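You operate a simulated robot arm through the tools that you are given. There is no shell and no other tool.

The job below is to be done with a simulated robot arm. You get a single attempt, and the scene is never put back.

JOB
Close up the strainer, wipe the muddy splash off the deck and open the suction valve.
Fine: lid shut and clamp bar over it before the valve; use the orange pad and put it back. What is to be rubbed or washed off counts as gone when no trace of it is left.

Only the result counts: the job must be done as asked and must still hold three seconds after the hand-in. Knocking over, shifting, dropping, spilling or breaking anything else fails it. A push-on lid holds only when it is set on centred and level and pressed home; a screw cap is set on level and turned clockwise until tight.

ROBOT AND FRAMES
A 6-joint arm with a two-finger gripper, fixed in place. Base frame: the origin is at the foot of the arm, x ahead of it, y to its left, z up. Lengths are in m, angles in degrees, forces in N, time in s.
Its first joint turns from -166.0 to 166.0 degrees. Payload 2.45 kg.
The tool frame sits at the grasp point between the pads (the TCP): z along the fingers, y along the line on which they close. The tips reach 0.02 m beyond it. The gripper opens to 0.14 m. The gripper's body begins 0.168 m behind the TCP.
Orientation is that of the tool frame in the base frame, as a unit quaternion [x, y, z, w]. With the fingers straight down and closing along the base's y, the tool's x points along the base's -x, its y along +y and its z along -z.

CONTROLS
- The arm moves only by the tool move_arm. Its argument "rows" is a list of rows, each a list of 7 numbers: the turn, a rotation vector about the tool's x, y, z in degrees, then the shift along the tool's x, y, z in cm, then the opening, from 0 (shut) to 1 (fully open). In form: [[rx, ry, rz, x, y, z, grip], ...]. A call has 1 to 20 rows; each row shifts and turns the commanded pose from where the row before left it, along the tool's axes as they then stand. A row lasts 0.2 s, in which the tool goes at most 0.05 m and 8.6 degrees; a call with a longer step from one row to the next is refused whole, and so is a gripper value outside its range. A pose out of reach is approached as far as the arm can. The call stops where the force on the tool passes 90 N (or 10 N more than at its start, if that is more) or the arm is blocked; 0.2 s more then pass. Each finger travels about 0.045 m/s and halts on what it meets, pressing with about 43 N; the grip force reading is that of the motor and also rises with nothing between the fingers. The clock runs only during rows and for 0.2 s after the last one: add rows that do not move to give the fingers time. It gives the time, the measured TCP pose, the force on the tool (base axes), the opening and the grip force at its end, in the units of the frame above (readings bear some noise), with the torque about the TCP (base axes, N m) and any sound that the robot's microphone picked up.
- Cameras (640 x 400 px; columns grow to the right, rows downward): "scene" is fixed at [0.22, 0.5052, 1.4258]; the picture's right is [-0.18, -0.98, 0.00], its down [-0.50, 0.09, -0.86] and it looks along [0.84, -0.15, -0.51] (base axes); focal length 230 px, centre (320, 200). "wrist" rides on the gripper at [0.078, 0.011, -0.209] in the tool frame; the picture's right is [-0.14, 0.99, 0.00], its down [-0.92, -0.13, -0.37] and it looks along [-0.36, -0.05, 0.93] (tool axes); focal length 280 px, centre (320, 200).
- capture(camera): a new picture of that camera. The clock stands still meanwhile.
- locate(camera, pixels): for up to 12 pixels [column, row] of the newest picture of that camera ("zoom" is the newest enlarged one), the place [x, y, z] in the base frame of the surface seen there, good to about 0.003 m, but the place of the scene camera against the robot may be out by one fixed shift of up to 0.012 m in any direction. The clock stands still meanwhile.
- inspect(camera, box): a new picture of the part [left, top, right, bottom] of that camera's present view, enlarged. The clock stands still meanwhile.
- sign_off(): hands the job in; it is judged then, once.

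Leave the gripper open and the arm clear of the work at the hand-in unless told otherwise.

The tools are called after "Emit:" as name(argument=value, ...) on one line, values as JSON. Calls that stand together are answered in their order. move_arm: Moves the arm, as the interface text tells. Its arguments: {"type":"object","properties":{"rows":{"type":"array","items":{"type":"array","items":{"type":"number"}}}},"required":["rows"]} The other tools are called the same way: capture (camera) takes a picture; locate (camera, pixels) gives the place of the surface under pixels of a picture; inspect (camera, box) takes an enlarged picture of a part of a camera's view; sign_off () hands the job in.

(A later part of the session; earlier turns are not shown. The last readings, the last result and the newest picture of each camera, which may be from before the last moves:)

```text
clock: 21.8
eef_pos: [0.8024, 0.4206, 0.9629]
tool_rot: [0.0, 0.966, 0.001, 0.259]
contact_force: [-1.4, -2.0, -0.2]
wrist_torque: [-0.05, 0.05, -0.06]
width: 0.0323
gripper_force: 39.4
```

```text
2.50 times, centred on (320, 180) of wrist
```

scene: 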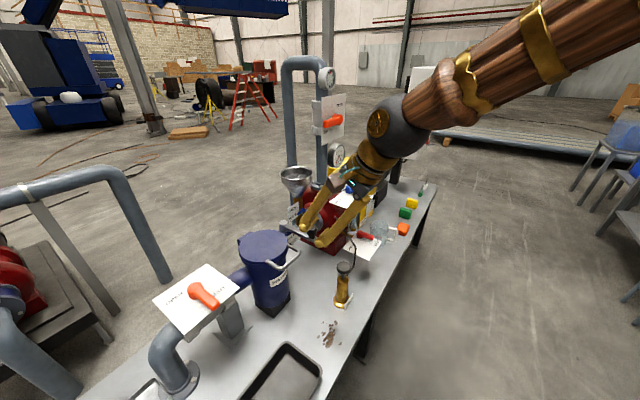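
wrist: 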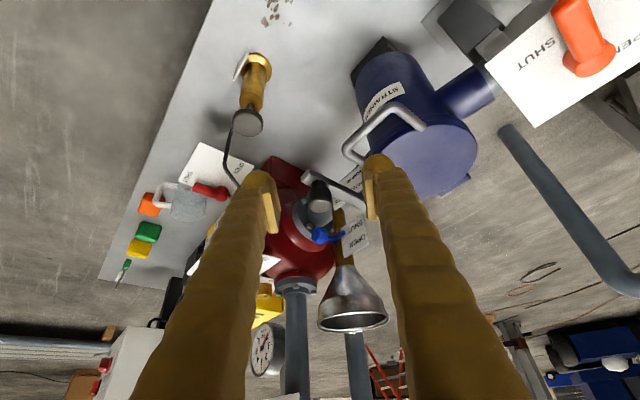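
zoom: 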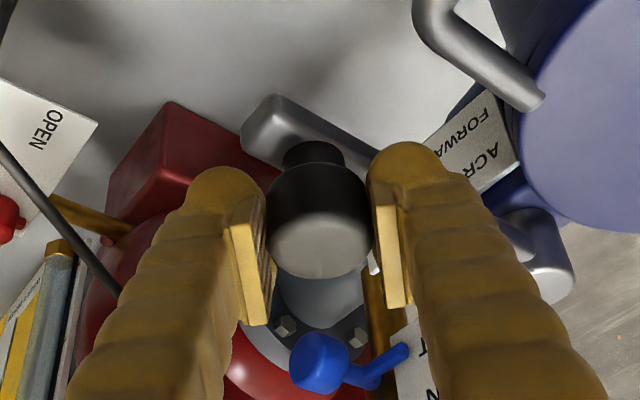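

Grip on the knob is firm (32 mm). I start dragging it clockwise about the pivot, three small steps first.

Emit:
move_arm(rows=[[0, 0, 0, 1.09, 1.43, -0.63, 0], [0, 0, 0, 0.87, 1.58, -0.51, 0], [0, 0, 0, 0.65, 1.72, -0.38, 0]])

Emit:
inspect(camera="scene", box=[220, 190, 340, 270])

```text
clock: 22.6
eef_pos: [0.7708, 0.4717, 0.9621]
tool_rot: [0.0, 0.966, 0.001, 0.26]
contact_force: [-9.6, -5.3, 11.5]
wrist_torque: [-0.05, 0.17, -0.17]
width: 0.0323
gripper_force: 45.2
```

```text
5.00 times, centred on (280, 230) of scene
```

zoom: 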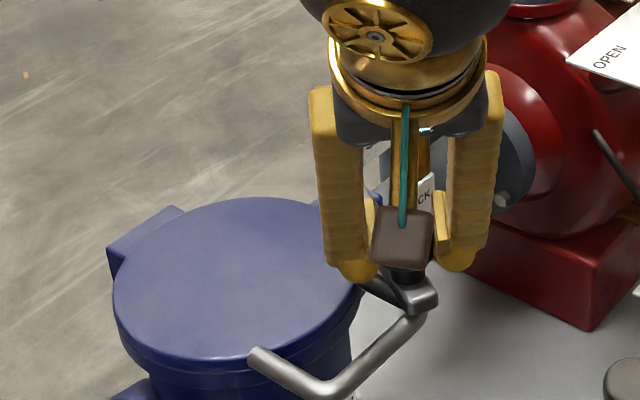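

The bar is moving. I check clearance between bar end and the lid handle from the wrist camera.

Emit:
inspect(camera="wrist", box=[260, 90, 420, 250])

Emit:
locate(camera="zoom", pixels=[[255, 110], [285, 115], [330, 50], [440, 75], [400, 100], [520, 180]])

```text
2.50 times, centred on (340, 170) of wrist
```

zoom: 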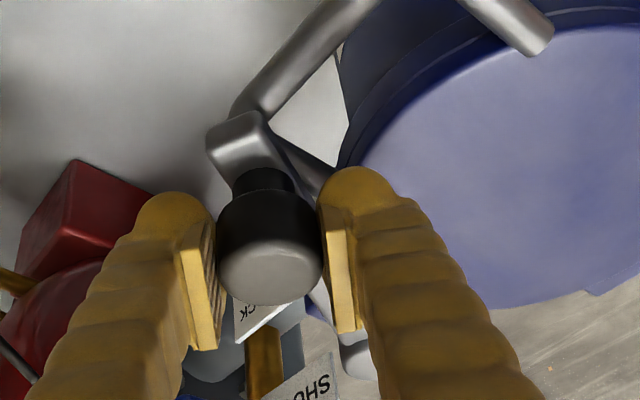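

```text
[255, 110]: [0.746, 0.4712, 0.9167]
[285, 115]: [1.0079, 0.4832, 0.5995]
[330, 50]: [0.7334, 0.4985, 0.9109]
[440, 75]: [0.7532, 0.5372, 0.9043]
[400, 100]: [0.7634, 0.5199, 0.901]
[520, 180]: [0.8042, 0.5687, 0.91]
```

The bar end passes just above the handle corner (bar ≈0.917, handle top ≈0.911). I carry on with the arc.

Emit:
move_arm(rows=[[0, 0, 0, 0.41, 1.82, -0.24, 0], [0, 0, 0, 0.16, 1.87, -0.09, 0], [0, 0, 0, -0.1, 1.88, 0.06, 0]])

Emit:
inspect(camera="scene", box=[220, 190, 340, 270])

Emit:
inspect(camera="wrist", box=[240, 90, 400, 250])

```text
clock: 23.4
eef_pos: [0.7678, 0.5263, 0.9622]
tool_rot: [-0.001, 0.966, -0.001, 0.258]
contact_force: [-1.1, -3.4, -7.9]
wrist_torque: [-0.08, -0.11, -0.36]
width: 0.0323
gripper_force: 44.8
```

```text
5.00 times, centred on (280, 230) of scene
```

zoom: 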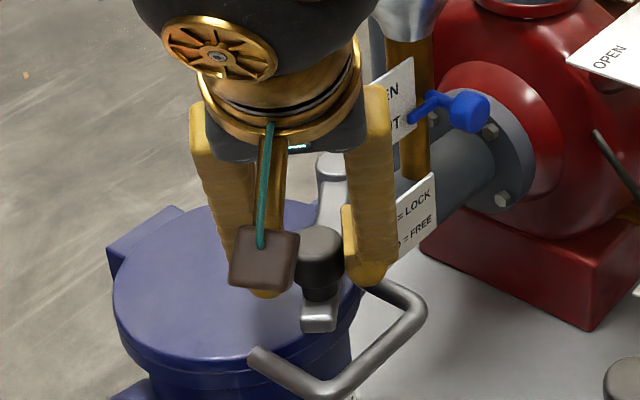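

```text
2.50 times, centred on (320, 170) of wrist
```

zoom: 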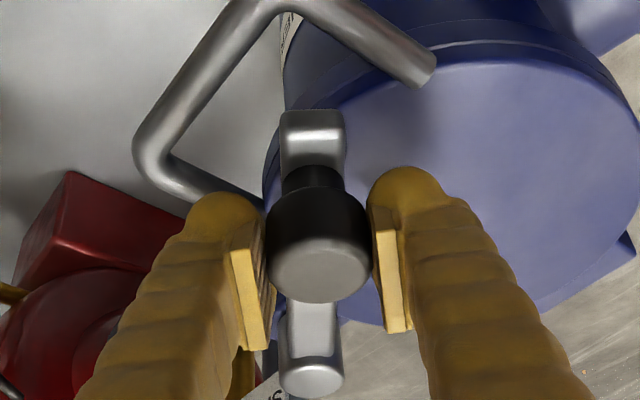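

The bar is now over the lid edge. I continue the remaining steps to bring it across.

Emit:
move_arm(rows=[[0, 0, 0, -0.35, 1.83, 0.2, 0], [0, 0, 0, -0.6, 1.75, 0.35, 0], [0, 0, 0, -0.82, 1.62, 0.48, 0], [0, 0, 0, -1.1, 1.52, 0.64, 0]])

Emit:
inspect(camera="scene", box=[220, 190, 340, 270])

Emit:
inspect(camera="wrist", box=[240, 90, 400, 250])

```text
clock: 24.4
eef_pos: [0.8011, 0.5944, 0.9612]
tool_rot: [0.0, 0.966, 0.001, 0.259]
contact_force: [-5.0, 1.6, 16.0]
wrist_torque: [0.06, 0.04, -0.25]
width: 0.0324
gripper_force: 44.7
```

```text
5.00 times, centred on (280, 230) of scene
```

zoom: 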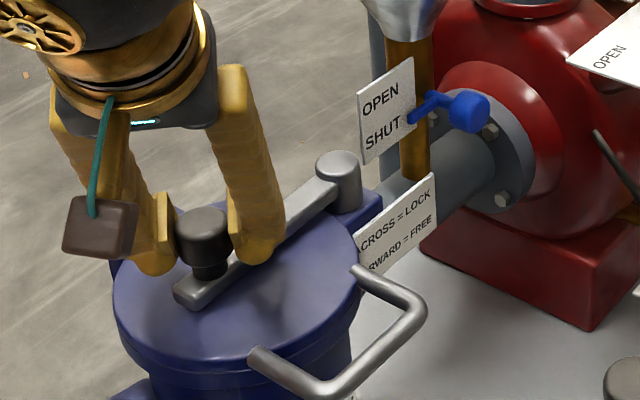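

```text
2.50 times, centred on (320, 170) of wrist
```

zoom: 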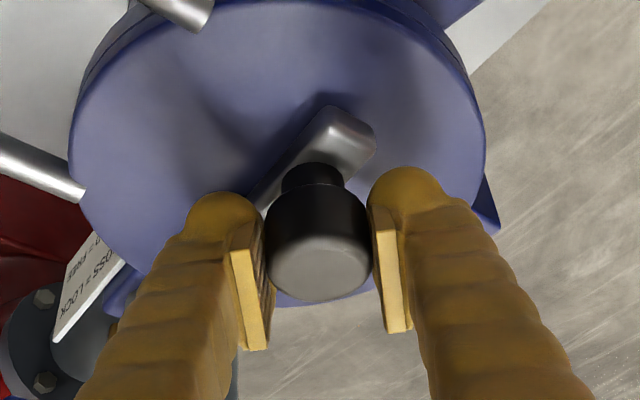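

The bar now lies across the lid. I release and back out along the tool axis, then check its angle.

Emit:
move_arm(rows=[[0, 0, 0, 0, 0, 0, 0.5], [0, 0, 0, 0, 0, 0, 0.5], [0, 0, 0, 0, 0, 0, 0.5], [0, 0, 0, 0, 0, -3, 0.5], [0, 0, 0, 0, 0, -4.5, 0.5], [0, 0, 0, 0, 0, -4.5, 0.5], [0, 0, 0, 0, 0, -4.5, 0.5], [0, 0, 0, 0, 0, -4.5, 0.5]])

Emit:
capture(camera="wrist")

Emit:
inspect(camera="scene", box=[220, 190, 340, 270])

```text
clock: 26.2
eef_pos: [0.6961, 0.5936, 1.1407]
tool_rot: [0.0, 0.966, -0.001, 0.259]
contact_force: [-0.3, -0.6, -0.5]
wrist_torque: [-0.03, -0.04, -0.02]
width: 0.0703
gripper_force: 0.1
```

```text
taken
```

wrist: 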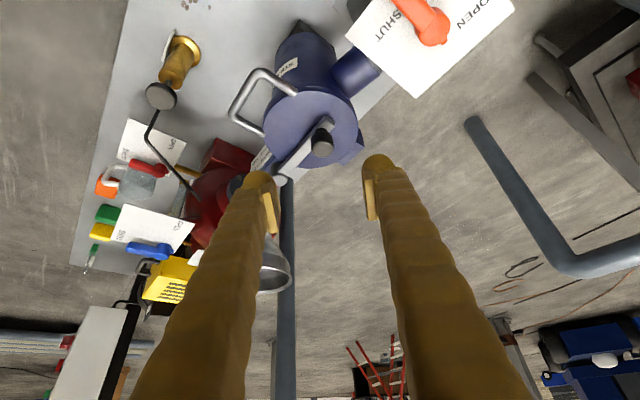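

```text
5.00 times, centred on (280, 230) of scene
```

zoom: 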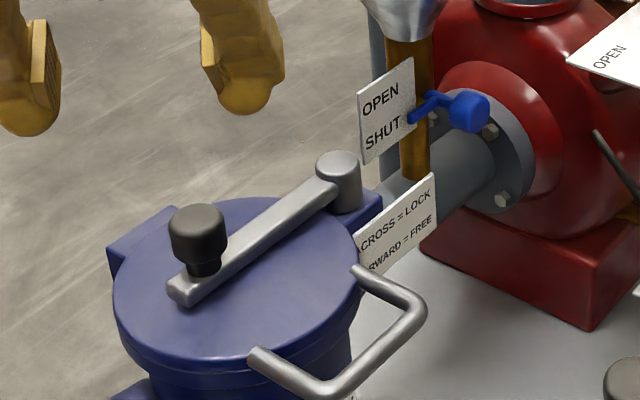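

I measure the bar's direction from points along its top and the pivot.

Emit:
locate(camera="zoom", pixels=[[185, 282], [225, 257], [270, 225], [315, 195], [337, 162], [197, 230], [205, 278]])

Emit:
inspect(camera="wrist", box=[230, 60, 390, 200])

```text
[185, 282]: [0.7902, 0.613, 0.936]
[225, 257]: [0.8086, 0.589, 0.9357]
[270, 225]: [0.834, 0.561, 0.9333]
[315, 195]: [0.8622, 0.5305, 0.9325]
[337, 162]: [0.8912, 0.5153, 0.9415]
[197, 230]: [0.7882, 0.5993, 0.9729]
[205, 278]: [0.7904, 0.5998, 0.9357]
```

```text
2.86 times, centred on (310, 130) of wrist
```

zoom: 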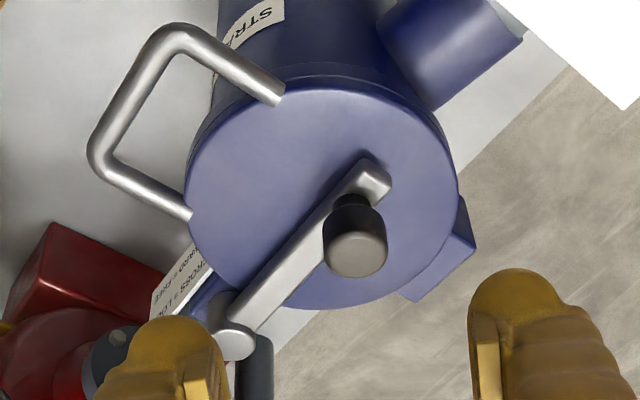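

Clamp bar looks across; I compare its direction against the handle bar (parallel to the table) with points from this wrist zoom.

Emit:
locate(camera="zoom", pixels=[[165, 40], [135, 95], [105, 145], [360, 172], [320, 222], [290, 262], [258, 300], [235, 335], [358, 258], [370, 185], [245, 322], [300, 250]])

```text
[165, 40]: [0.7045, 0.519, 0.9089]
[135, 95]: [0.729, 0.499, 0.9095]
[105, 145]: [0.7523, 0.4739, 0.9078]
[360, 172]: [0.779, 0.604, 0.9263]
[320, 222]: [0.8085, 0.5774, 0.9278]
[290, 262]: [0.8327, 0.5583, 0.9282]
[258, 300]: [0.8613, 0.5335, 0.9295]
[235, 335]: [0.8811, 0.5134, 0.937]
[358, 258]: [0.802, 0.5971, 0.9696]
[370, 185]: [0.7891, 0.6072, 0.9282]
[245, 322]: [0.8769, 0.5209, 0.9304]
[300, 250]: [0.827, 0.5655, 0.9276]
```

Both bars run at about 137°, so the clamp is properly across the shut lid. Next the wiping. The orange pad is far out (r≈1.15 m), so I'll approach with a tilted tool. First I check obstacles on the way (hand-pump rod, valve plates, cabinet, jug).

Emit:
capture(camera="scene")

Emit:
locate(camera="scene", pixels=[[345, 268], [354, 245], [350, 222], [337, 215], [365, 196], [335, 200], [360, 237], [330, 120], [420, 110], [404, 150], [390, 232], [376, 228]])

Emit:
inspect(camera="scene", box=[320, 160, 440, 310])

```text
taken
```

scene: 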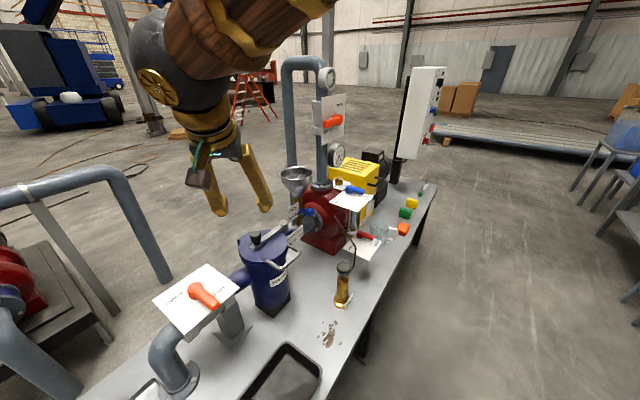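

```text
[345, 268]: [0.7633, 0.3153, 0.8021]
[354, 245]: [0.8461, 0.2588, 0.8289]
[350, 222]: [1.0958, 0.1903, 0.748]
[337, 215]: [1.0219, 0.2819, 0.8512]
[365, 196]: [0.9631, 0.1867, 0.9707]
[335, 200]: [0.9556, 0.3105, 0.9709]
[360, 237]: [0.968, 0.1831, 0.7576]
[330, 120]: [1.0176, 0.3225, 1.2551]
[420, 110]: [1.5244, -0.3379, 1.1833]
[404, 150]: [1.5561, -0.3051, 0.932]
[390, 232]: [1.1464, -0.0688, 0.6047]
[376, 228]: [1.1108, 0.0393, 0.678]
```

```text
2.67 times, centred on (380, 235) of scene
```

zoom: 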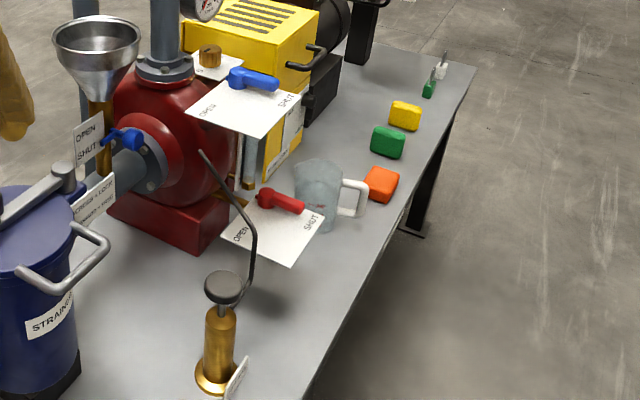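

The way along the table front (v≤0.75) is free above z≈1.05. I retreat toward the robot, level the tool, and start turning it so that it can lean over the pad with the camera on the upper side.

Emit:
move_arm(rows=[[0, 0, 0, 1.4, -3.75, -2.55, 0.6], [0, 0, 0, 1.4, -3.75, -2.55, 0.6], [0, 0, 0, 1.4, -3.75, -2.55, 0.6], [0, 0, 0, 1.4, -3.75, -2.55, 0.6], [0, 7.5, 0, 0, 0, 0, 0.6], [0, 7.5, 0, 0, 0, 0, 0.6], [0, 7.5, 0, 0, 0, 0, 0.6], [0, 7.5, 0, 0, 0, 0, 0.6], [0, 0, -8.5, 0, 0, 0, 0.6], [0, 0, -8.5, 0, 0, 0, 0.6], [0, 0, -8.5, 0, 0, 0, 0.6], [0, 0, -8.5, 0, 0, 0, 0.6], [0, 0, -8.5, 0, 0, 0, 0.6], [0, 0, -8.5, 0, 0, 0, 0.6], [0, 0, -8.5, 0, 0, 0, 0.6], [0, 0, -8.5, 0, 0, 0, 0.6]])

```text
clock: 29.6
eef_pos: [0.5942, 0.4425, 1.2048]
tool_rot: [-0.56, 0.828, -0.001, 0.0]
contact_force: [0.0, -0.2, -0.3]
wrist_torque: [0.01, 0.02, -0.03]
width: 0.0841
gripper_force: 0.0
```

Turned 68° so far. I complete the turn to 135°.

Emit:
move_arm(rows=[[0, 0, -8.375, 0, 0, 0, 0.6], [0, 0, -8.375, 0, 0, 0, 0.6], [0, 0, -8.375, 0, 0, 0, 0.6], [0, 0, -8.375, 0, 0, 0, 0.6], [0, 0, -8.375, 0, 0, 0, 0.6], [0, 0, -8.375, 0, 0, 0, 0.6], [0, 0, -8.375, 0, 0, 0, 0.6], [0, 0, -8.375, 0, 0, 0, 0.6]])

```text
clock: 31.4
eef_pos: [0.5951, 0.444, 1.2031]
tool_rot: [0.924, -0.381, 0.001, 0.0]
contact_force: [0.0, -0.1, 0.0]
wrist_torque: [0.02, 0.01, -0.02]
width: 0.084
gripper_force: 0.1
```

Yaw is 135° as wanted. Now I travel along the table front at z=1.2 toward the pad side, then tilt 45° outward along the table.

Emit:
move_arm(rows=[[0, 0, 0, 4.6, 0.25, 0, 0.6], [0, 0, 0, 4.6, 0.25, 0, 0.6], [0, 0, 0, 4.6, 0.25, 0, 0.6], [0, 0, 0, 4.6, 0.25, 0, 0.6], [0, 0, 0, 4.6, 0.25, 0, 0.6], [0, 0, 0, 4.6, 0.25, 0, 0.6], [0, 0, 0, 4.6, 0.25, 0, 0.6], [0, 0, 0, 4.6, 0.25, 0, 0.6], [0, 0, 0, 4.6, 0.25, 0, 0.6], [0, 0, 0, 4.6, 0.25, 0, 0.6], [0, 0, 0, 4.6, 0.25, 0, 0.6], [0, 0, 0, 4.6, 0.25, 0, 0.6], [0, 7.5, 0, 0, 0, 0, 0.6], [0, 7.5, 0, 0, 0, 0, 0.6], [0, 7.5, 0, 0, 0, 0, 0.6], [0, 7.5, 0, 0, 0, 0, 0.6], [0, 7.5, 0, 0, 0, 0, 0.6], [0, 7.5, 0, 0, 0, 0, 0.6]])

Emit:
capture(camera="wrist")

Emit:
capture(camera="scene")

```text
clock: 35.2
eef_pos: [0.9642, 0.0308, 1.2068]
tool_rot: [0.853, -0.353, 0.355, 0.147]
contact_force: [0.1, 0.2, 1.1]
wrist_torque: [-0.02, -0.03, -0.03]
width: 0.084
gripper_force: 0.0
```

```text
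taken
```

wrist: 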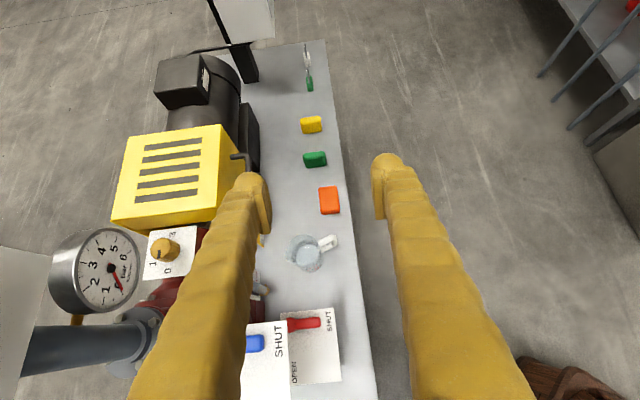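

```text
taken
```

scene: 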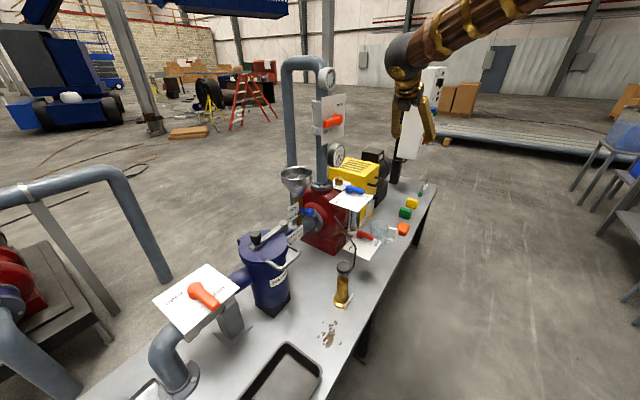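

Tilted 45° along the table; the pad is at (330,200) in the wrist view, jug at (310,250). I measure the pad and jug from here.

Emit:
inspect(camera="wrist", box=[270, 130, 390, 280])

Emit:
locate(camera="zoom", pixels=[[320, 200], [320, 168]])

```text
2.67 times, centred on (330, 205) of wrist
```

zoom: 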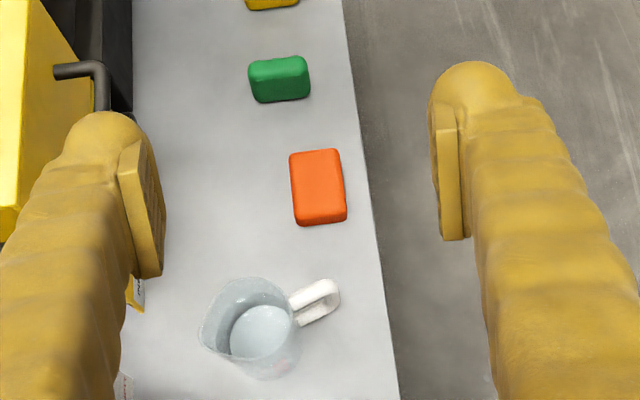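

```text
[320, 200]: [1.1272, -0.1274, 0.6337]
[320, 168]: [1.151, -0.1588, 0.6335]
```

I locate the pad's top-face corners and the jug outline.

Emit:
locate(camera="zoom", pixels=[[294, 158], [338, 153], [343, 205], [299, 210], [299, 222], [345, 217], [320, 218], [318, 295], [335, 290], [250, 285], [200, 335], [300, 360]])

```text
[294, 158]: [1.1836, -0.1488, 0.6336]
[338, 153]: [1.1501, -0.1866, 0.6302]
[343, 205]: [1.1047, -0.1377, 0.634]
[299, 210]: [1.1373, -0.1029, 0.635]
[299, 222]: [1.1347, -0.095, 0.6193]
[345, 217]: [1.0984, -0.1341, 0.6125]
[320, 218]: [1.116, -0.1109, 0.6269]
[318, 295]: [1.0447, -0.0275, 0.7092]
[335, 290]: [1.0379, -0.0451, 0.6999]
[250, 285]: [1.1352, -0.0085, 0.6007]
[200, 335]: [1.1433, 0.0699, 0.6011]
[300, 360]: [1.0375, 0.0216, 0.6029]
```

I need the extents of the blue-lever plate, red-lever plate and the jug rim, since the tilted gripper will pass over them.

Emit:
inspect(camera="wrist", box=[220, 220, 400, 400])

Emit:
locate(camera="wrist", pixels=[[286, 324], [245, 330], [290, 395], [255, 343], [333, 311], [338, 375], [310, 325], [305, 238], [322, 245], [290, 248], [310, 270], [325, 240]])

```text
2.22 times, centred on (310, 310) of wrist
```

zoom: 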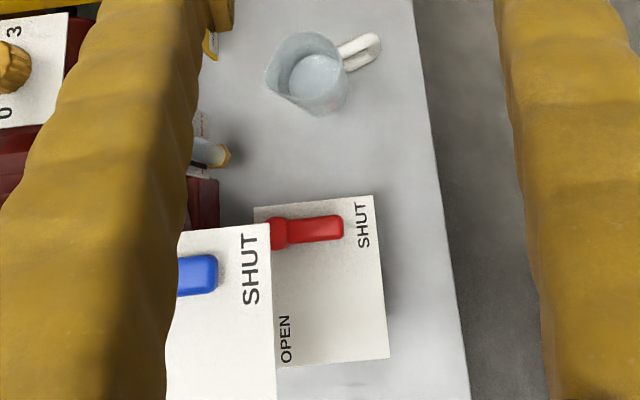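

```text
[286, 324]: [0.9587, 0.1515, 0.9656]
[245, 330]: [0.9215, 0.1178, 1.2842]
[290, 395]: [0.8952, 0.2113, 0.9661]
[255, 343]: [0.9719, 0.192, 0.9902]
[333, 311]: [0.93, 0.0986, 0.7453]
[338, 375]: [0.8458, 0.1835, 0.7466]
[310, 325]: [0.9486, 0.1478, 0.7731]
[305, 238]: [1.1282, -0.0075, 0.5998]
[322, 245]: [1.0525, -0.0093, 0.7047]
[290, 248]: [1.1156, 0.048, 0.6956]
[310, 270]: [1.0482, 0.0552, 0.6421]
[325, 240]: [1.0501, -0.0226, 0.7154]
```

The jug's rim (z≈0.72) is close to the approach path, so I reduce the tilt to 38°, narrow the opening to 70 mm and come down behind the pad along the tool axis; first nine steps, then a look.

Emit:
move_arm(rows=[[0, -7, 0, 0, 0, 0, 0.5], [0, 0, 0, -1.46, -0.03, 4.12, 0.5], [0, 0, 0, -1.46, -0.03, 4.12, 0.5], [0, 0, 0, -1.46, -0.03, 4.12, 0.5], [0, 0, 0, -1.46, -0.03, 4.12, 0.5], [0, 0, 0, -1.46, -0.03, 4.12, 0.5], [0, 0, 0, -1.46, -0.03, 4.12, 0.5], [0, 0, 0, -1.46, -0.03, 4.12, 0.5], [0, 0, 0, -1.46, -0.03, 4.12, 0.5], [0, 0, 0, 0, 0, 0, 0.5]])

Emit:
capture(camera="wrist")

Emit:
capture(camera="scene")

```text
clock: 37.4
eef_pos: [1.0458, -0.0466, 0.8728]
tool_rot: [0.873, -0.362, 0.301, 0.125]
contact_force: [-0.4, -0.2, 0.9]
wrist_torque: [-0.03, -0.03, -0.02]
width: 0.0699
gripper_force: 0.1
```

```text
taken
```

wrist: 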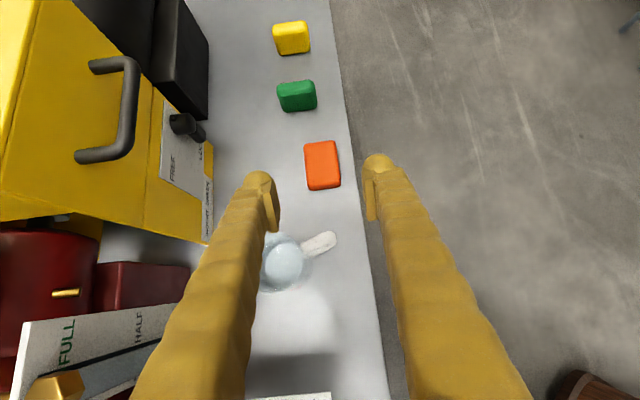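

```text
taken
```

scene: 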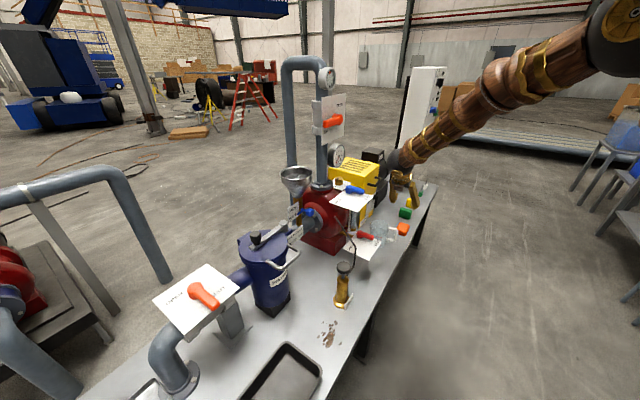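

Good clearance so far. I check the jug, the yellow box and the pad from this closer view.

Emit:
locate(camera="wrist", pixels=[[205, 235], [212, 165], [130, 90], [197, 135], [320, 243], [300, 250], [290, 238], [285, 262], [306, 146], [334, 143], [338, 184], [310, 187]])

Emit:
inspect(camera="wrist", box=[250, 120, 390, 300])

```text
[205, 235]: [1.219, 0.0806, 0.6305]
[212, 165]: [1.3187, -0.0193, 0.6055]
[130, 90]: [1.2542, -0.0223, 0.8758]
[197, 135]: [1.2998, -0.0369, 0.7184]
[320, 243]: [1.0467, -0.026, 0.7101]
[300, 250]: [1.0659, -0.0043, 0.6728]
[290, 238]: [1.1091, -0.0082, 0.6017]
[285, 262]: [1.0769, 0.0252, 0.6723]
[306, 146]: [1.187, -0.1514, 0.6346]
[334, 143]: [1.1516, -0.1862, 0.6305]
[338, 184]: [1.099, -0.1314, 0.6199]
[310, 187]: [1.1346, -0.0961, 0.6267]
```

```text
2.22 times, centred on (320, 210) of wrist
```

zoom: 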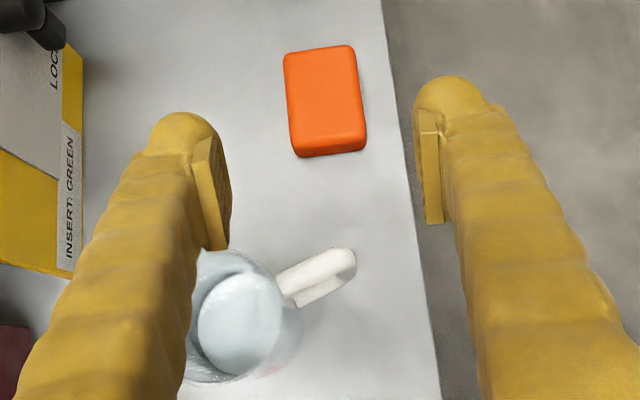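

Yellow box is well clear (v≥0.87); the pad is centred at u≈0.908, v≈0.708. I go to the hover point behind the pad, then advance along the tool axis to about 4 cm short.

Emit:
move_arm(rows=[[0, 0, 0, -1.45, -0.05, 4.03, 0.5], [0, 0, 0, -1.45, -0.05, 4.03, 0.5], [0, 0, 0, -1.45, -0.05, 4.03, 0.5], [0, 0, 0, 0, 0, 3.5, 0.5], [0, 0, 0, 0, 0, 3.5, 0.5], [0, 0, 0, 0, 0, 3.5, 0.5], [0, 0, 0, 0, 0, 0, 0.5]])

Emit:
capture(camera="wrist")

Emit:
inspect(camera="scene", box=[340, 160, 460, 260])

```text
clock: 39.0
eef_pos: [1.1193, -0.1188, 0.6691]
tool_rot: [0.873, -0.362, 0.301, 0.125]
contact_force: [-0.4, -0.3, -0.2]
wrist_torque: [-0.02, -0.01, 0.0]
width: 0.07
gripper_force: 0.0
```

```text
taken
```

wrist: 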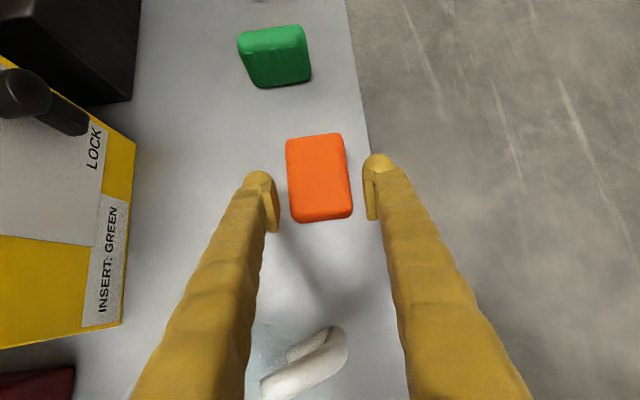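

```text
4.00 times, centred on (400, 210) of scene
```

zoom: 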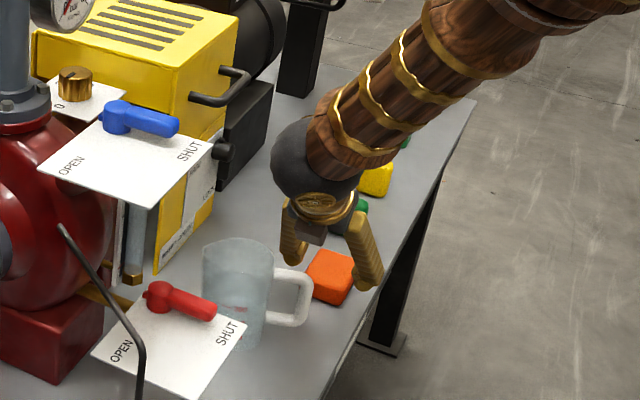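

Reach is fine and the pad is centred between the fingers. I advance the last 4.4 cm and close.

Emit:
move_arm(rows=[[0, 0, 0, 0, 0, 1.6, 0.5], [0, 0, 0, 0, 0, 1.5, 0.5], [0, 0, 0, 0, 0, 1.3, 0.5], [0, 0, 0, 0, 0, 0, 0.5]])

Emit:
capture(camera="wrist")

```text
clock: 40.0
eef_pos: [1.1407, -0.1388, 0.6357]
tool_rot: [0.874, -0.362, 0.301, 0.125]
contact_force: [0.0, -0.9, 0.1]
wrist_torque: [-0.02, -0.01, -0.02]
width: 0.0698
gripper_force: 0.0
```

```text
taken
```

wrist: 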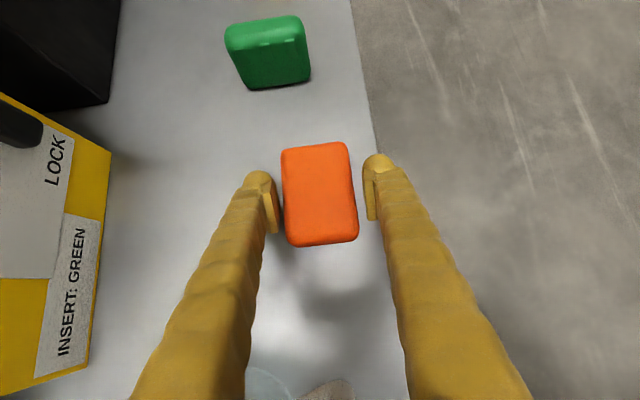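

The fingers flank the pad. I close on it.

Emit:
move_arm(rows=[[0, 0, 0, 0, 0, 0, 0.3], [0, 0, 0, 0, 0, 0, 0.2], [0, 0, 0, 0, 0, 0, 0.1], [0, 0, 0, 0, 0, 0, 0.0], [0, 0, 0, 0, 0, 0, 0.0]])

Emit:
capture(camera="wrist")

```text
clock: 41.2
eef_pos: [1.1391, -0.1384, 0.6345]
tool_rot: [0.874, -0.362, 0.3, 0.124]
contact_force: [-0.3, -0.3, 0.4]
wrist_torque: [0.03, 0.03, 0.04]
width: 0.0589
gripper_force: 43.2
```

```text
taken
```

wrist: 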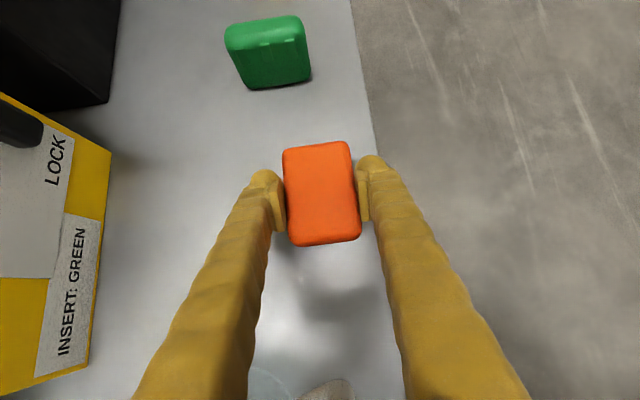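

The pad is gripped (59 mm, 43 N). I note this grasp pose for the return: TCP (1.139,-0.138,0.6345). I lift straight up and check it stays in the grip.

Emit:
move_arm(rows=[[0, 0, 0, 1.23, 0, -1.576, 0], [0, 0, 0, 2.46, 0, -3.152, 0], [0, 0, 0, 2.955, 0, -3.782, 0], [0, 0, 0, 2.955, 0, -3.782, 0]])

Emit:
capture(camera="wrist")

```text
clock: 42.2
eef_pos: [1.1404, -0.1384, 0.7912]
tool_rot: [0.873, -0.362, 0.301, 0.125]
contact_force: [0.5, 0.3, -0.7]
wrist_torque: [-0.03, -0.02, 0.02]
width: 0.0584
gripper_force: 42.9
```

```text
taken
```

wrist: 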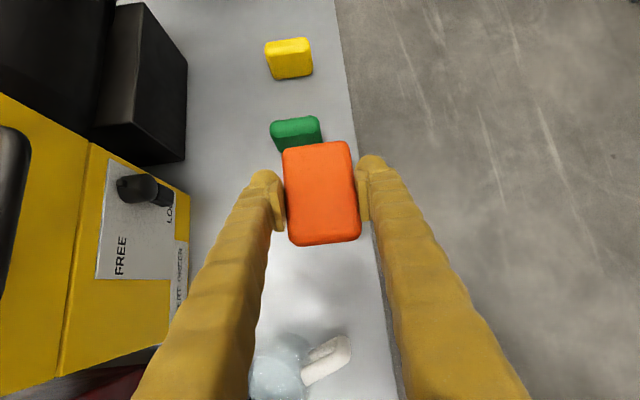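

The pad is lifted cleanly. I raise it to about z=1.08 and travel back along the table to above the splash.

Emit:
move_arm(rows=[[0, 0, 0, 2.955, 0, -3.782, 0], [0, 0, 0, 2.955, 0, -3.782, 0], [0, 0, 0, 2.955, 0, -3.782, 0], [0, 0, 0, 2.955, 0, -3.782, 0], [0, 0, 0, 2.955, 0, -3.782, 0], [0, 0, 0, 2.955, 0, -3.782, 0], [0, 0, 0, -3.7, 0, -2.89, 0], [0, 0, 0, -3.7, 0, -2.89, 0], [0, 0, 0, -3.7, 0, -2.89, 0], [0, 0, 0, -3.7, 0, -2.89, 0], [0, 0, 0, -3.7, 0, -2.89, 0], [0, 0, 0, -3.7, 0, -2.89, 0], [0, 0, 0, -3.7, 0, -2.89, 0], [0, 0, 0, -3.7, 0, -2.89, 0], [0, 0, 0, -3.7, 0, -2.89, 0], [0, 0, 0, -3.7, 0, -2.89, 0], [0, 0, 0, -3.7, 0, -2.89, 0], [0, 0, 0, -3.7, 0, -2.89, 0], [0, 0, 0, -3.7, 0, -2.89, 0], [0, 0, 0, -3.7, 0, -2.89, 0]])

Emit:
capture(camera="wrist")

Emit:
capture(camera="scene")

```text
clock: 46.4
eef_pos: [0.6711, 0.327, 1.0759]
tool_rot: [0.873, -0.362, 0.301, 0.125]
contact_force: [-0.1, -0.2, -0.6]
wrist_torque: [0.01, 0.03, -0.01]
width: 0.0585
gripper_force: 42.5
```

```text
taken
```

wrist: 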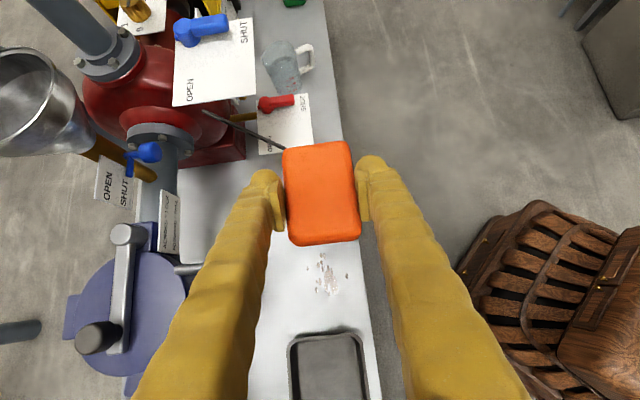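

```text
taken
```

scene: 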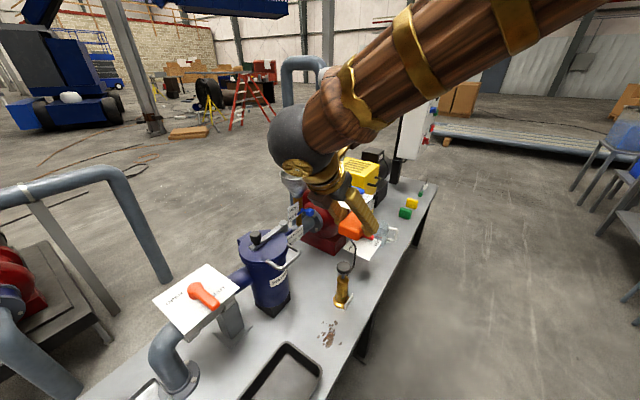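

The splash is at (325,275) in the wrist view. I measure its outline, the hand-pump base and the tray from here.

Emit:
inspect(camera="wrist", box=[280, 235, 380, 335])

```text
4.00 times, centred on (330, 285) of wrist
```

zoom: 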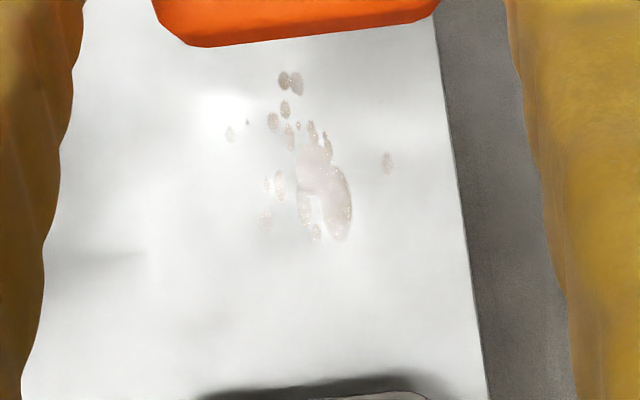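

Emit:
locate(camera="zoom", pixels=[[284, 78], [298, 88], [230, 133], [387, 162], [267, 185], [265, 220], [316, 232], [340, 238], [350, 205], [328, 145], [320, 185], [465, 240]])

```text
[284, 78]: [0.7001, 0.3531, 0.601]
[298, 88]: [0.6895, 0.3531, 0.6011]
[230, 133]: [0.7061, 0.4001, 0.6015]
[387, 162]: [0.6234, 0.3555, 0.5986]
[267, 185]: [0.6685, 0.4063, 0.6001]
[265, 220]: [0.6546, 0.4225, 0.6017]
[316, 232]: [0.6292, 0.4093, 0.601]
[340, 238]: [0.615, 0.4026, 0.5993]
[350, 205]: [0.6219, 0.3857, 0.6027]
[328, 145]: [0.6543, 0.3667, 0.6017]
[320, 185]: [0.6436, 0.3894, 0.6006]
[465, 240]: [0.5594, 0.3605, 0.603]
```

The splash spans u 0.143–0.252, v 0.685–0.79, on deck z≈0.601. I shift to its middle and descend to about 5 cm above the deck (clear of the hand pump at u≥0.29).

Emit:
move_arm(rows=[[0, 0, 0, -2.1, 0.5, -1.64, 0], [0, 0, 0, -2.1, 0.5, -1.64, 0], [0, 0, 0, -2.955, 0, 3.782, 0], [0, 0, 0, -2.955, 0, 3.782, 0], [0, 0, 0, -2.955, 0, 3.782, 0], [0, 0, 0, -2.955, 0, 3.782, 0], [0, 0, 0, -2.955, 0, 3.782, 0], [0, 0, 0, -2.955, 0, 3.782, 0], [0, 0, 0, -2.955, 0, 3.782, 0], [0, 0, 0, -2.955, 0, 3.782, 0], [0, 0, 0, 0, 0, 0, 0]])

Emit:
capture(camera="wrist")

Emit:
capture(camera="scene")

```text
clock: 48.8
eef_pos: [0.629, 0.3578, 0.6909]
tool_rot: [0.874, -0.361, 0.301, 0.124]
contact_force: [-0.2, -0.1, -0.5]
wrist_torque: [-0.06, -0.02, -0.04]
width: 0.0589
gripper_force: 42.7
```

```text
taken
```

wrist: 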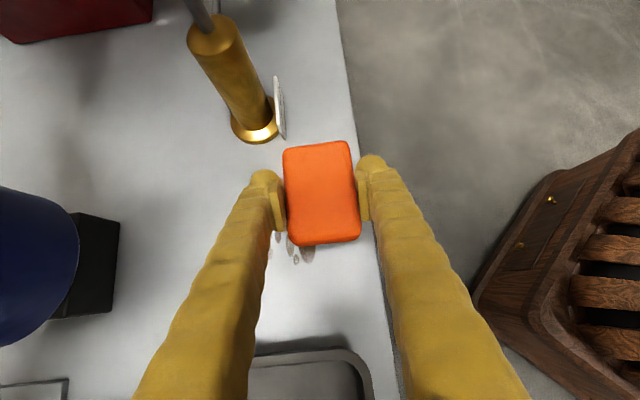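

```text
taken
```

scene: 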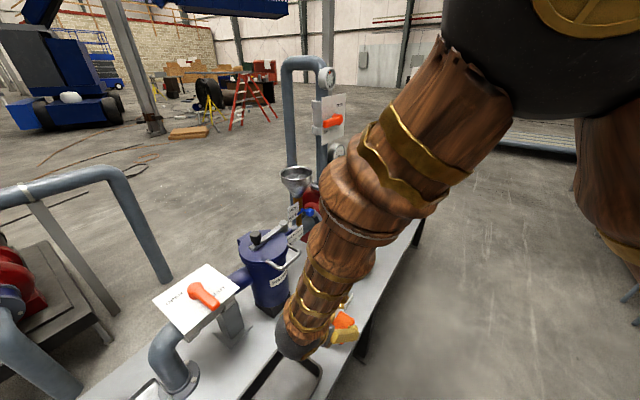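

Pad is 5 cm above the deck beside the splash. I check the distance to the hand pump's flange and its label plate at (278,110).

Emit:
locate(camera="wrist", pixels=[[255, 140], [280, 137], [283, 110], [276, 80], [240, 130], [205, 40], [300, 350], [360, 355], [318, 148], [320, 240], [285, 195], [290, 240]])

```text
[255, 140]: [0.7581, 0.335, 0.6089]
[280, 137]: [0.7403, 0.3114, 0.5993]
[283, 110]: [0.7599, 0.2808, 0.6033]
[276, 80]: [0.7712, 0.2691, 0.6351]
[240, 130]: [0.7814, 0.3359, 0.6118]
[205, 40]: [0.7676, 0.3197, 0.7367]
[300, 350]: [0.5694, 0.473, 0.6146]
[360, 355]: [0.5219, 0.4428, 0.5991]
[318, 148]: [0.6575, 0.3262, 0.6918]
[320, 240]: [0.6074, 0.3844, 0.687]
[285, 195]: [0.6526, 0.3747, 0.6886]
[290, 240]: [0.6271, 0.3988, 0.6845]
```

The pump is at u≥0.298, pad spans u 0.158–0.234 now. I lower in two steps then creep to contact.

Emit:
move_arm(rows=[[0, 0, 0, -1.63, 0, 2.09, 0], [0, 0, 0, -1.6, 0, 2.05, 0], [0, 0, 0, -0.123, 0, 0.158, 0], [0, 0, 0, -0.123, 0, 0.158, 0]])

```text
clock: 49.8
eef_pos: [0.6292, 0.3569, 0.6372]
tool_rot: [0.873, -0.362, 0.302, 0.125]
contact_force: [-0.2, 0.0, -0.7]
wrist_torque: [0.07, 0.02, 0.0]
width: 0.0587
gripper_force: 43.0
```

No contact force yet at z≈0.637. I creep lower.

Emit:
move_arm(rows=[[0, 0, 0, -0.123, 0, 0.158, 0], [0, 0, 0, -0.123, 0, 0.158, 0], [0, 0, 0, 0, 0, 0, 0]])

```text
clock: 50.6
eef_pos: [0.6303, 0.3569, 0.6351]
tool_rot: [0.873, -0.362, 0.302, 0.124]
contact_force: [-11.5, 4.5, 48.5]
wrist_torque: [-0.08, 0.99, -0.03]
width: 0.0585
gripper_force: 43.2
```

Contact: 48 N, a bit strong. I ease up by 2 mm to a lighter press.

Emit:
move_arm(rows=[[0, 0, 0, 0.123, 0, -0.158, 0], [0, 0, 0, 0, 0, 0, 0]])

```text
clock: 51.2
eef_pos: [0.6295, 0.3568, 0.6349]
tool_rot: [0.874, -0.362, 0.3, 0.125]
contact_force: [12.2, -1.1, 13.1]
wrist_torque: [0.06, -0.16, -0.01]
width: 0.0587
gripper_force: 43.0
```

A 13 N press is fine. First wiping stroke along the table at this line: +4 cm, -8 cm.

Emit:
move_arm(rows=[[0, 0, 0, 1.576, 0, 1.232, 0], [0, 0, 0, 1.576, 0, 1.232, 0], [0, 0, 0, -1.576, 0, -1.232, 0], [0, 0, 0, -1.576, 0, -1.232, 0], [0, 0, 0, -1.576, 0, -1.232, 0], [0, 0, 0, -1.576, 0, -1.232, 0]])

Emit:
capture(camera="wrist")

```text
clock: 52.6
eef_pos: [0.6006, 0.3857, 0.6361]
tool_rot: [0.873, -0.362, 0.301, 0.124]
contact_force: [10.9, -7.6, 19.4]
wrist_torque: [-0.1, -0.03, 0.03]
width: 0.0589
gripper_force: 42.8
```

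```text
taken
```

wrist: 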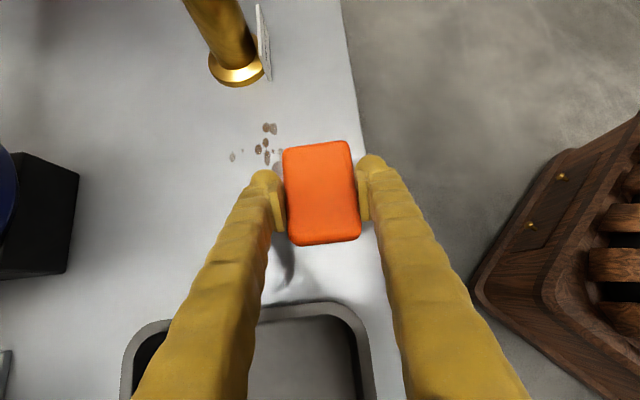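

The force is steady (about 19 N). I step over 1.5 cm and continue zig-zag strokes across the splash.

Emit:
move_arm(rows=[[0, 0, 0, 0, -1.5, 0, 0], [0, 0, 0, 1.576, 0, 1.232, 0], [0, 0, 0, 1.576, 0, 1.232, 0], [0, 0, 0, 1.576, 0, 1.232, 0], [0, 0, 0, 1.576, 0, 1.232, 0], [0, 0, 0, 0, -1.5, 0, 0], [0, 0, 0, -1.576, 0, -1.232, 0], [0, 0, 0, -1.576, 0, -1.232, 0], [0, 0, 0, -1.576, 0, -1.232, 0], [0, 0, 0, -1.576, 0, -1.232, 0]])

Emit:
capture(camera="wrist")

```text
clock: 54.8
eef_pos: [0.6242, 0.4056, 0.6356]
tool_rot: [0.873, -0.362, 0.301, 0.124]
contact_force: [1.1, 0.0, 0.4]
wrist_torque: [0.01, 0.01, -0.01]
width: 0.0586
gripper_force: 42.7
```

```text
taken
```

wrist: 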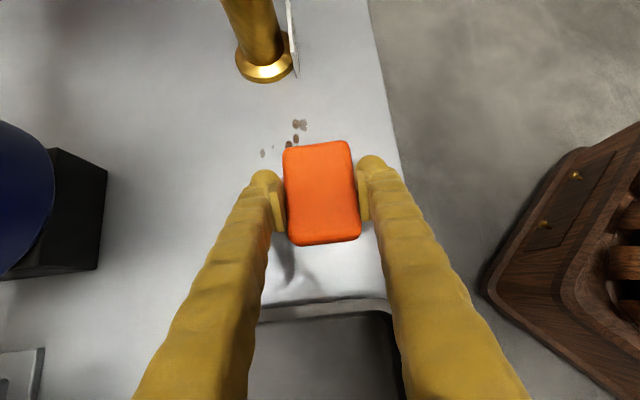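

The press has faded to 0 N (pad lifted slightly). I lower 2 mm and check the force again.

Emit:
move_arm(rows=[[0, 0, 0, -0.092, 0, 0.118, 0], [0, 0, 0, 0, 0, 0, 0]])

```text
clock: 55.4
eef_pos: [0.6222, 0.405, 0.6351]
tool_rot: [0.873, -0.363, 0.301, 0.125]
contact_force: [-3.3, -0.9, 35.4]
wrist_torque: [0.04, 0.27, -0.05]
width: 0.0586
gripper_force: 42.9
```

35 N now; fine for wiping. I repeat this line and the next.

Emit:
move_arm(rows=[[0, 0, 0, 1.576, 0, 1.232, 0], [0, 0, 0, 1.576, 0, 1.232, 0], [0, 0, 0, 1.576, 0, 1.232, 0], [0, 0, 0, 1.576, 0, 1.232, 0], [0, 0, 0, 0, -1.5, 0, 0], [0, 0, 0, -1.576, 0, -1.232, 0], [0, 0, 0, -1.576, 0, -1.232, 0], [0, 0, 0, -1.576, 0, -1.232, 0], [0, 0, 0, -1.576, 0, -1.232, 0]])

Emit:
capture(camera="wrist")

```text
clock: 57.4
eef_pos: [0.6348, 0.4164, 0.633]
tool_rot: [0.873, -0.361, 0.302, 0.124]
contact_force: [21.1, -24.0, 57.2]
wrist_torque: [0.03, 0.4, 0.1]
width: 0.0586
gripper_force: 43.3
```

```text
taken
```

wrist: 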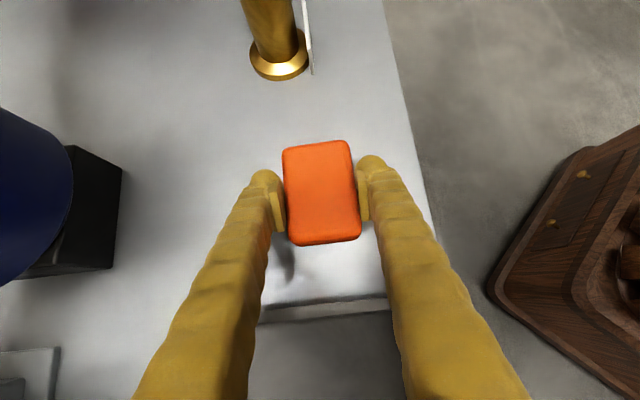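

The spots ahead of the pad are gone. Force is 57 N, so I ease 1 mm and continue with two more lines further in.

Emit:
move_arm(rows=[[0, 0, 0, 0.062, -1.5, -0.079, 0], [0, 0, 0, 1.576, 0, 1.232, 0], [0, 0, 0, 1.576, 0, 1.232, 0], [0, 0, 0, 1.576, 0, 1.232, 0], [0, 0, 0, 1.576, 0, 1.232, 0], [0, 0, 0, 0, -1.5, 0, 0], [0, 0, 0, -1.576, 0, -1.232, 0], [0, 0, 0, -1.576, 0, -1.232, 0], [0, 0, 0, -1.576, 0, -1.232, 0], [0, 0, 0, -1.576, 0, -1.232, 0]])

Emit:
capture(camera="wrist")

```text
clock: 57.7
eef_pos: [0.6352, 0.4164, 0.6333]
tool_rot: [0.873, -0.361, 0.301, 0.128]
contact_force: [-8.7, -5.5, 26.1]
wrist_torque: [0.37, 0.64, 0.1]
width: 0.0588
gripper_force: 42.8
stopped in row 1: the force on the tool passed its limit at 108 N (the readings are from after the stop); the commanded pose is now the measured one
```

```text
taken
```

wrist: 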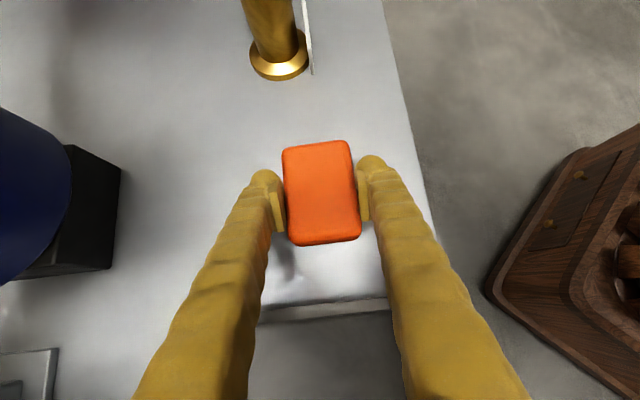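

The sideways step spiked to 108 N (stick friction while pressing hard), and it stopped; the press is now 26 N. I check nothing else is touched nearby (tray edge) before going on.

Emit:
locate(camera="wrist", pixels=[[320, 310], [275, 318], [380, 303], [285, 280], [320, 245], [320, 145], [100, 200], [290, 75]])

Emit:
inspect(camera="scene", box=[250, 290, 390, 400])

```text
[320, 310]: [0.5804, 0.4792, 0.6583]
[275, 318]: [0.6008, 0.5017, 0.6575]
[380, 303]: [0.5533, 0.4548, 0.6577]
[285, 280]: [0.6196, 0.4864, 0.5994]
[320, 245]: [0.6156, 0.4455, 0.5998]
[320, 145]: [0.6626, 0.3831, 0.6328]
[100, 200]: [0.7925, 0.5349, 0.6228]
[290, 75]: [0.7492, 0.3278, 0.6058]
```

```text
3.64 times, centred on (320, 345) of scene
```

zoom: 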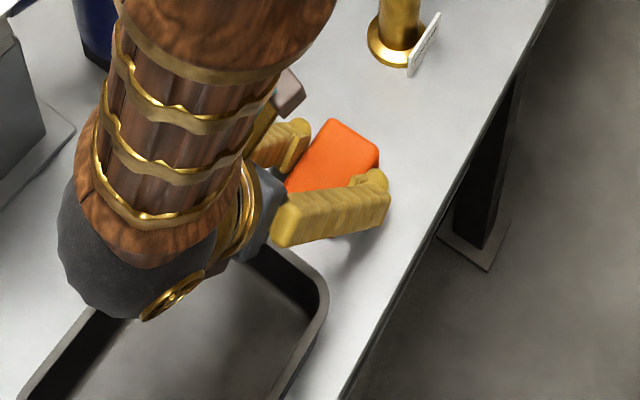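

Nothing else is touched (tray edge at u≈0.07, well behind). I ease 0.5 mm and continue with gentler sideways steps.

Emit:
move_arm(rows=[[0, 0, 0, 0.031, 0, -0.04, 0], [0, 0, 0, 0, -0.5, 0, 0], [0, 0, 0, 0, -0.5, 0, 0], [0, 0, 0, 0, -0.5, 0, 0], [0, 0, 0, 0.788, 0, 0.616, 0], [0, 0, 0, 1.576, 0, 1.232, 0], [0, 0, 0, 1.576, 0, 1.232, 0], [0, 0, 0, 1.576, 0, 1.232, 0], [0, 0, 0, 0.788, 0, 0.616, 0]])

Emit:
capture(camera="wrist")

```text
clock: 59.7
eef_pos: [0.7021, 0.3711, 0.6331]
tool_rot: [0.873, -0.363, 0.301, 0.129]
contact_force: [-11.2, 13.4, 28.1]
wrist_torque: [0.4, 0.07, 0.0]
width: 0.0586
gripper_force: 43.1
```

```text
taken
```

wrist: 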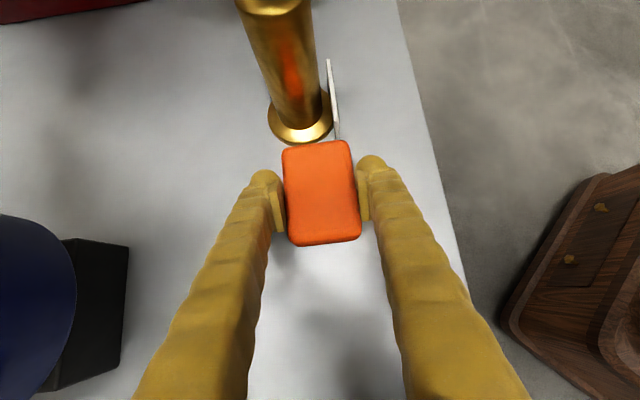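

Press 28 N; the pad end stays about 2 cm from the pump flange. Next line further in, stroking back.

Emit:
move_arm(rows=[[0, 0, 0, -0.4, -0.4, -0.31, 0], [0, 0, 0, 0, -0.5, 0, 0], [0, 0, 0, 0, -0.5, 0, 0], [0, 0, 0, -1.576, 0, -1.232, 0], [0, 0, 0, -1.576, 0, -1.232, 0], [0, 0, 0, -1.576, 0, -1.232, 0], [0, 0, 0, -1.2, 0, -0.938, 0], [0, 0, 0, 0, -0.5, 0, 0], [0, 0, 0, 0, -0.5, 0, 0], [0, 0, 0, 0, -0.5, 0, 0], [0, 0, 0, 0.788, 0, 0.616, 0], [0, 0, 0, 1.576, 0, 1.232, 0], [0, 0, 0, 1.576, 0, 1.232, 0], [0, 0, 0, 1.2, 0, 0.938, 0]])

Emit:
capture(camera="wrist")

```text
clock: 62.7
eef_pos: [0.7129, 0.4024, 0.6338]
tool_rot: [0.873, -0.362, 0.301, 0.128]
contact_force: [-3.3, 0.6, 6.8]
wrist_torque: [0.1, 0.14, -0.04]
width: 0.0587
gripper_force: 43.3
```

```text
taken
```

wrist: 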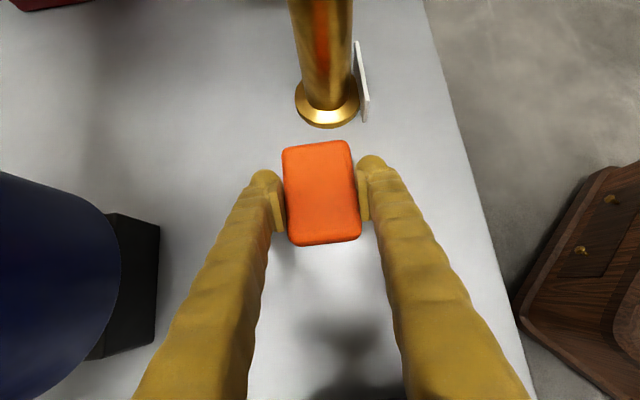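

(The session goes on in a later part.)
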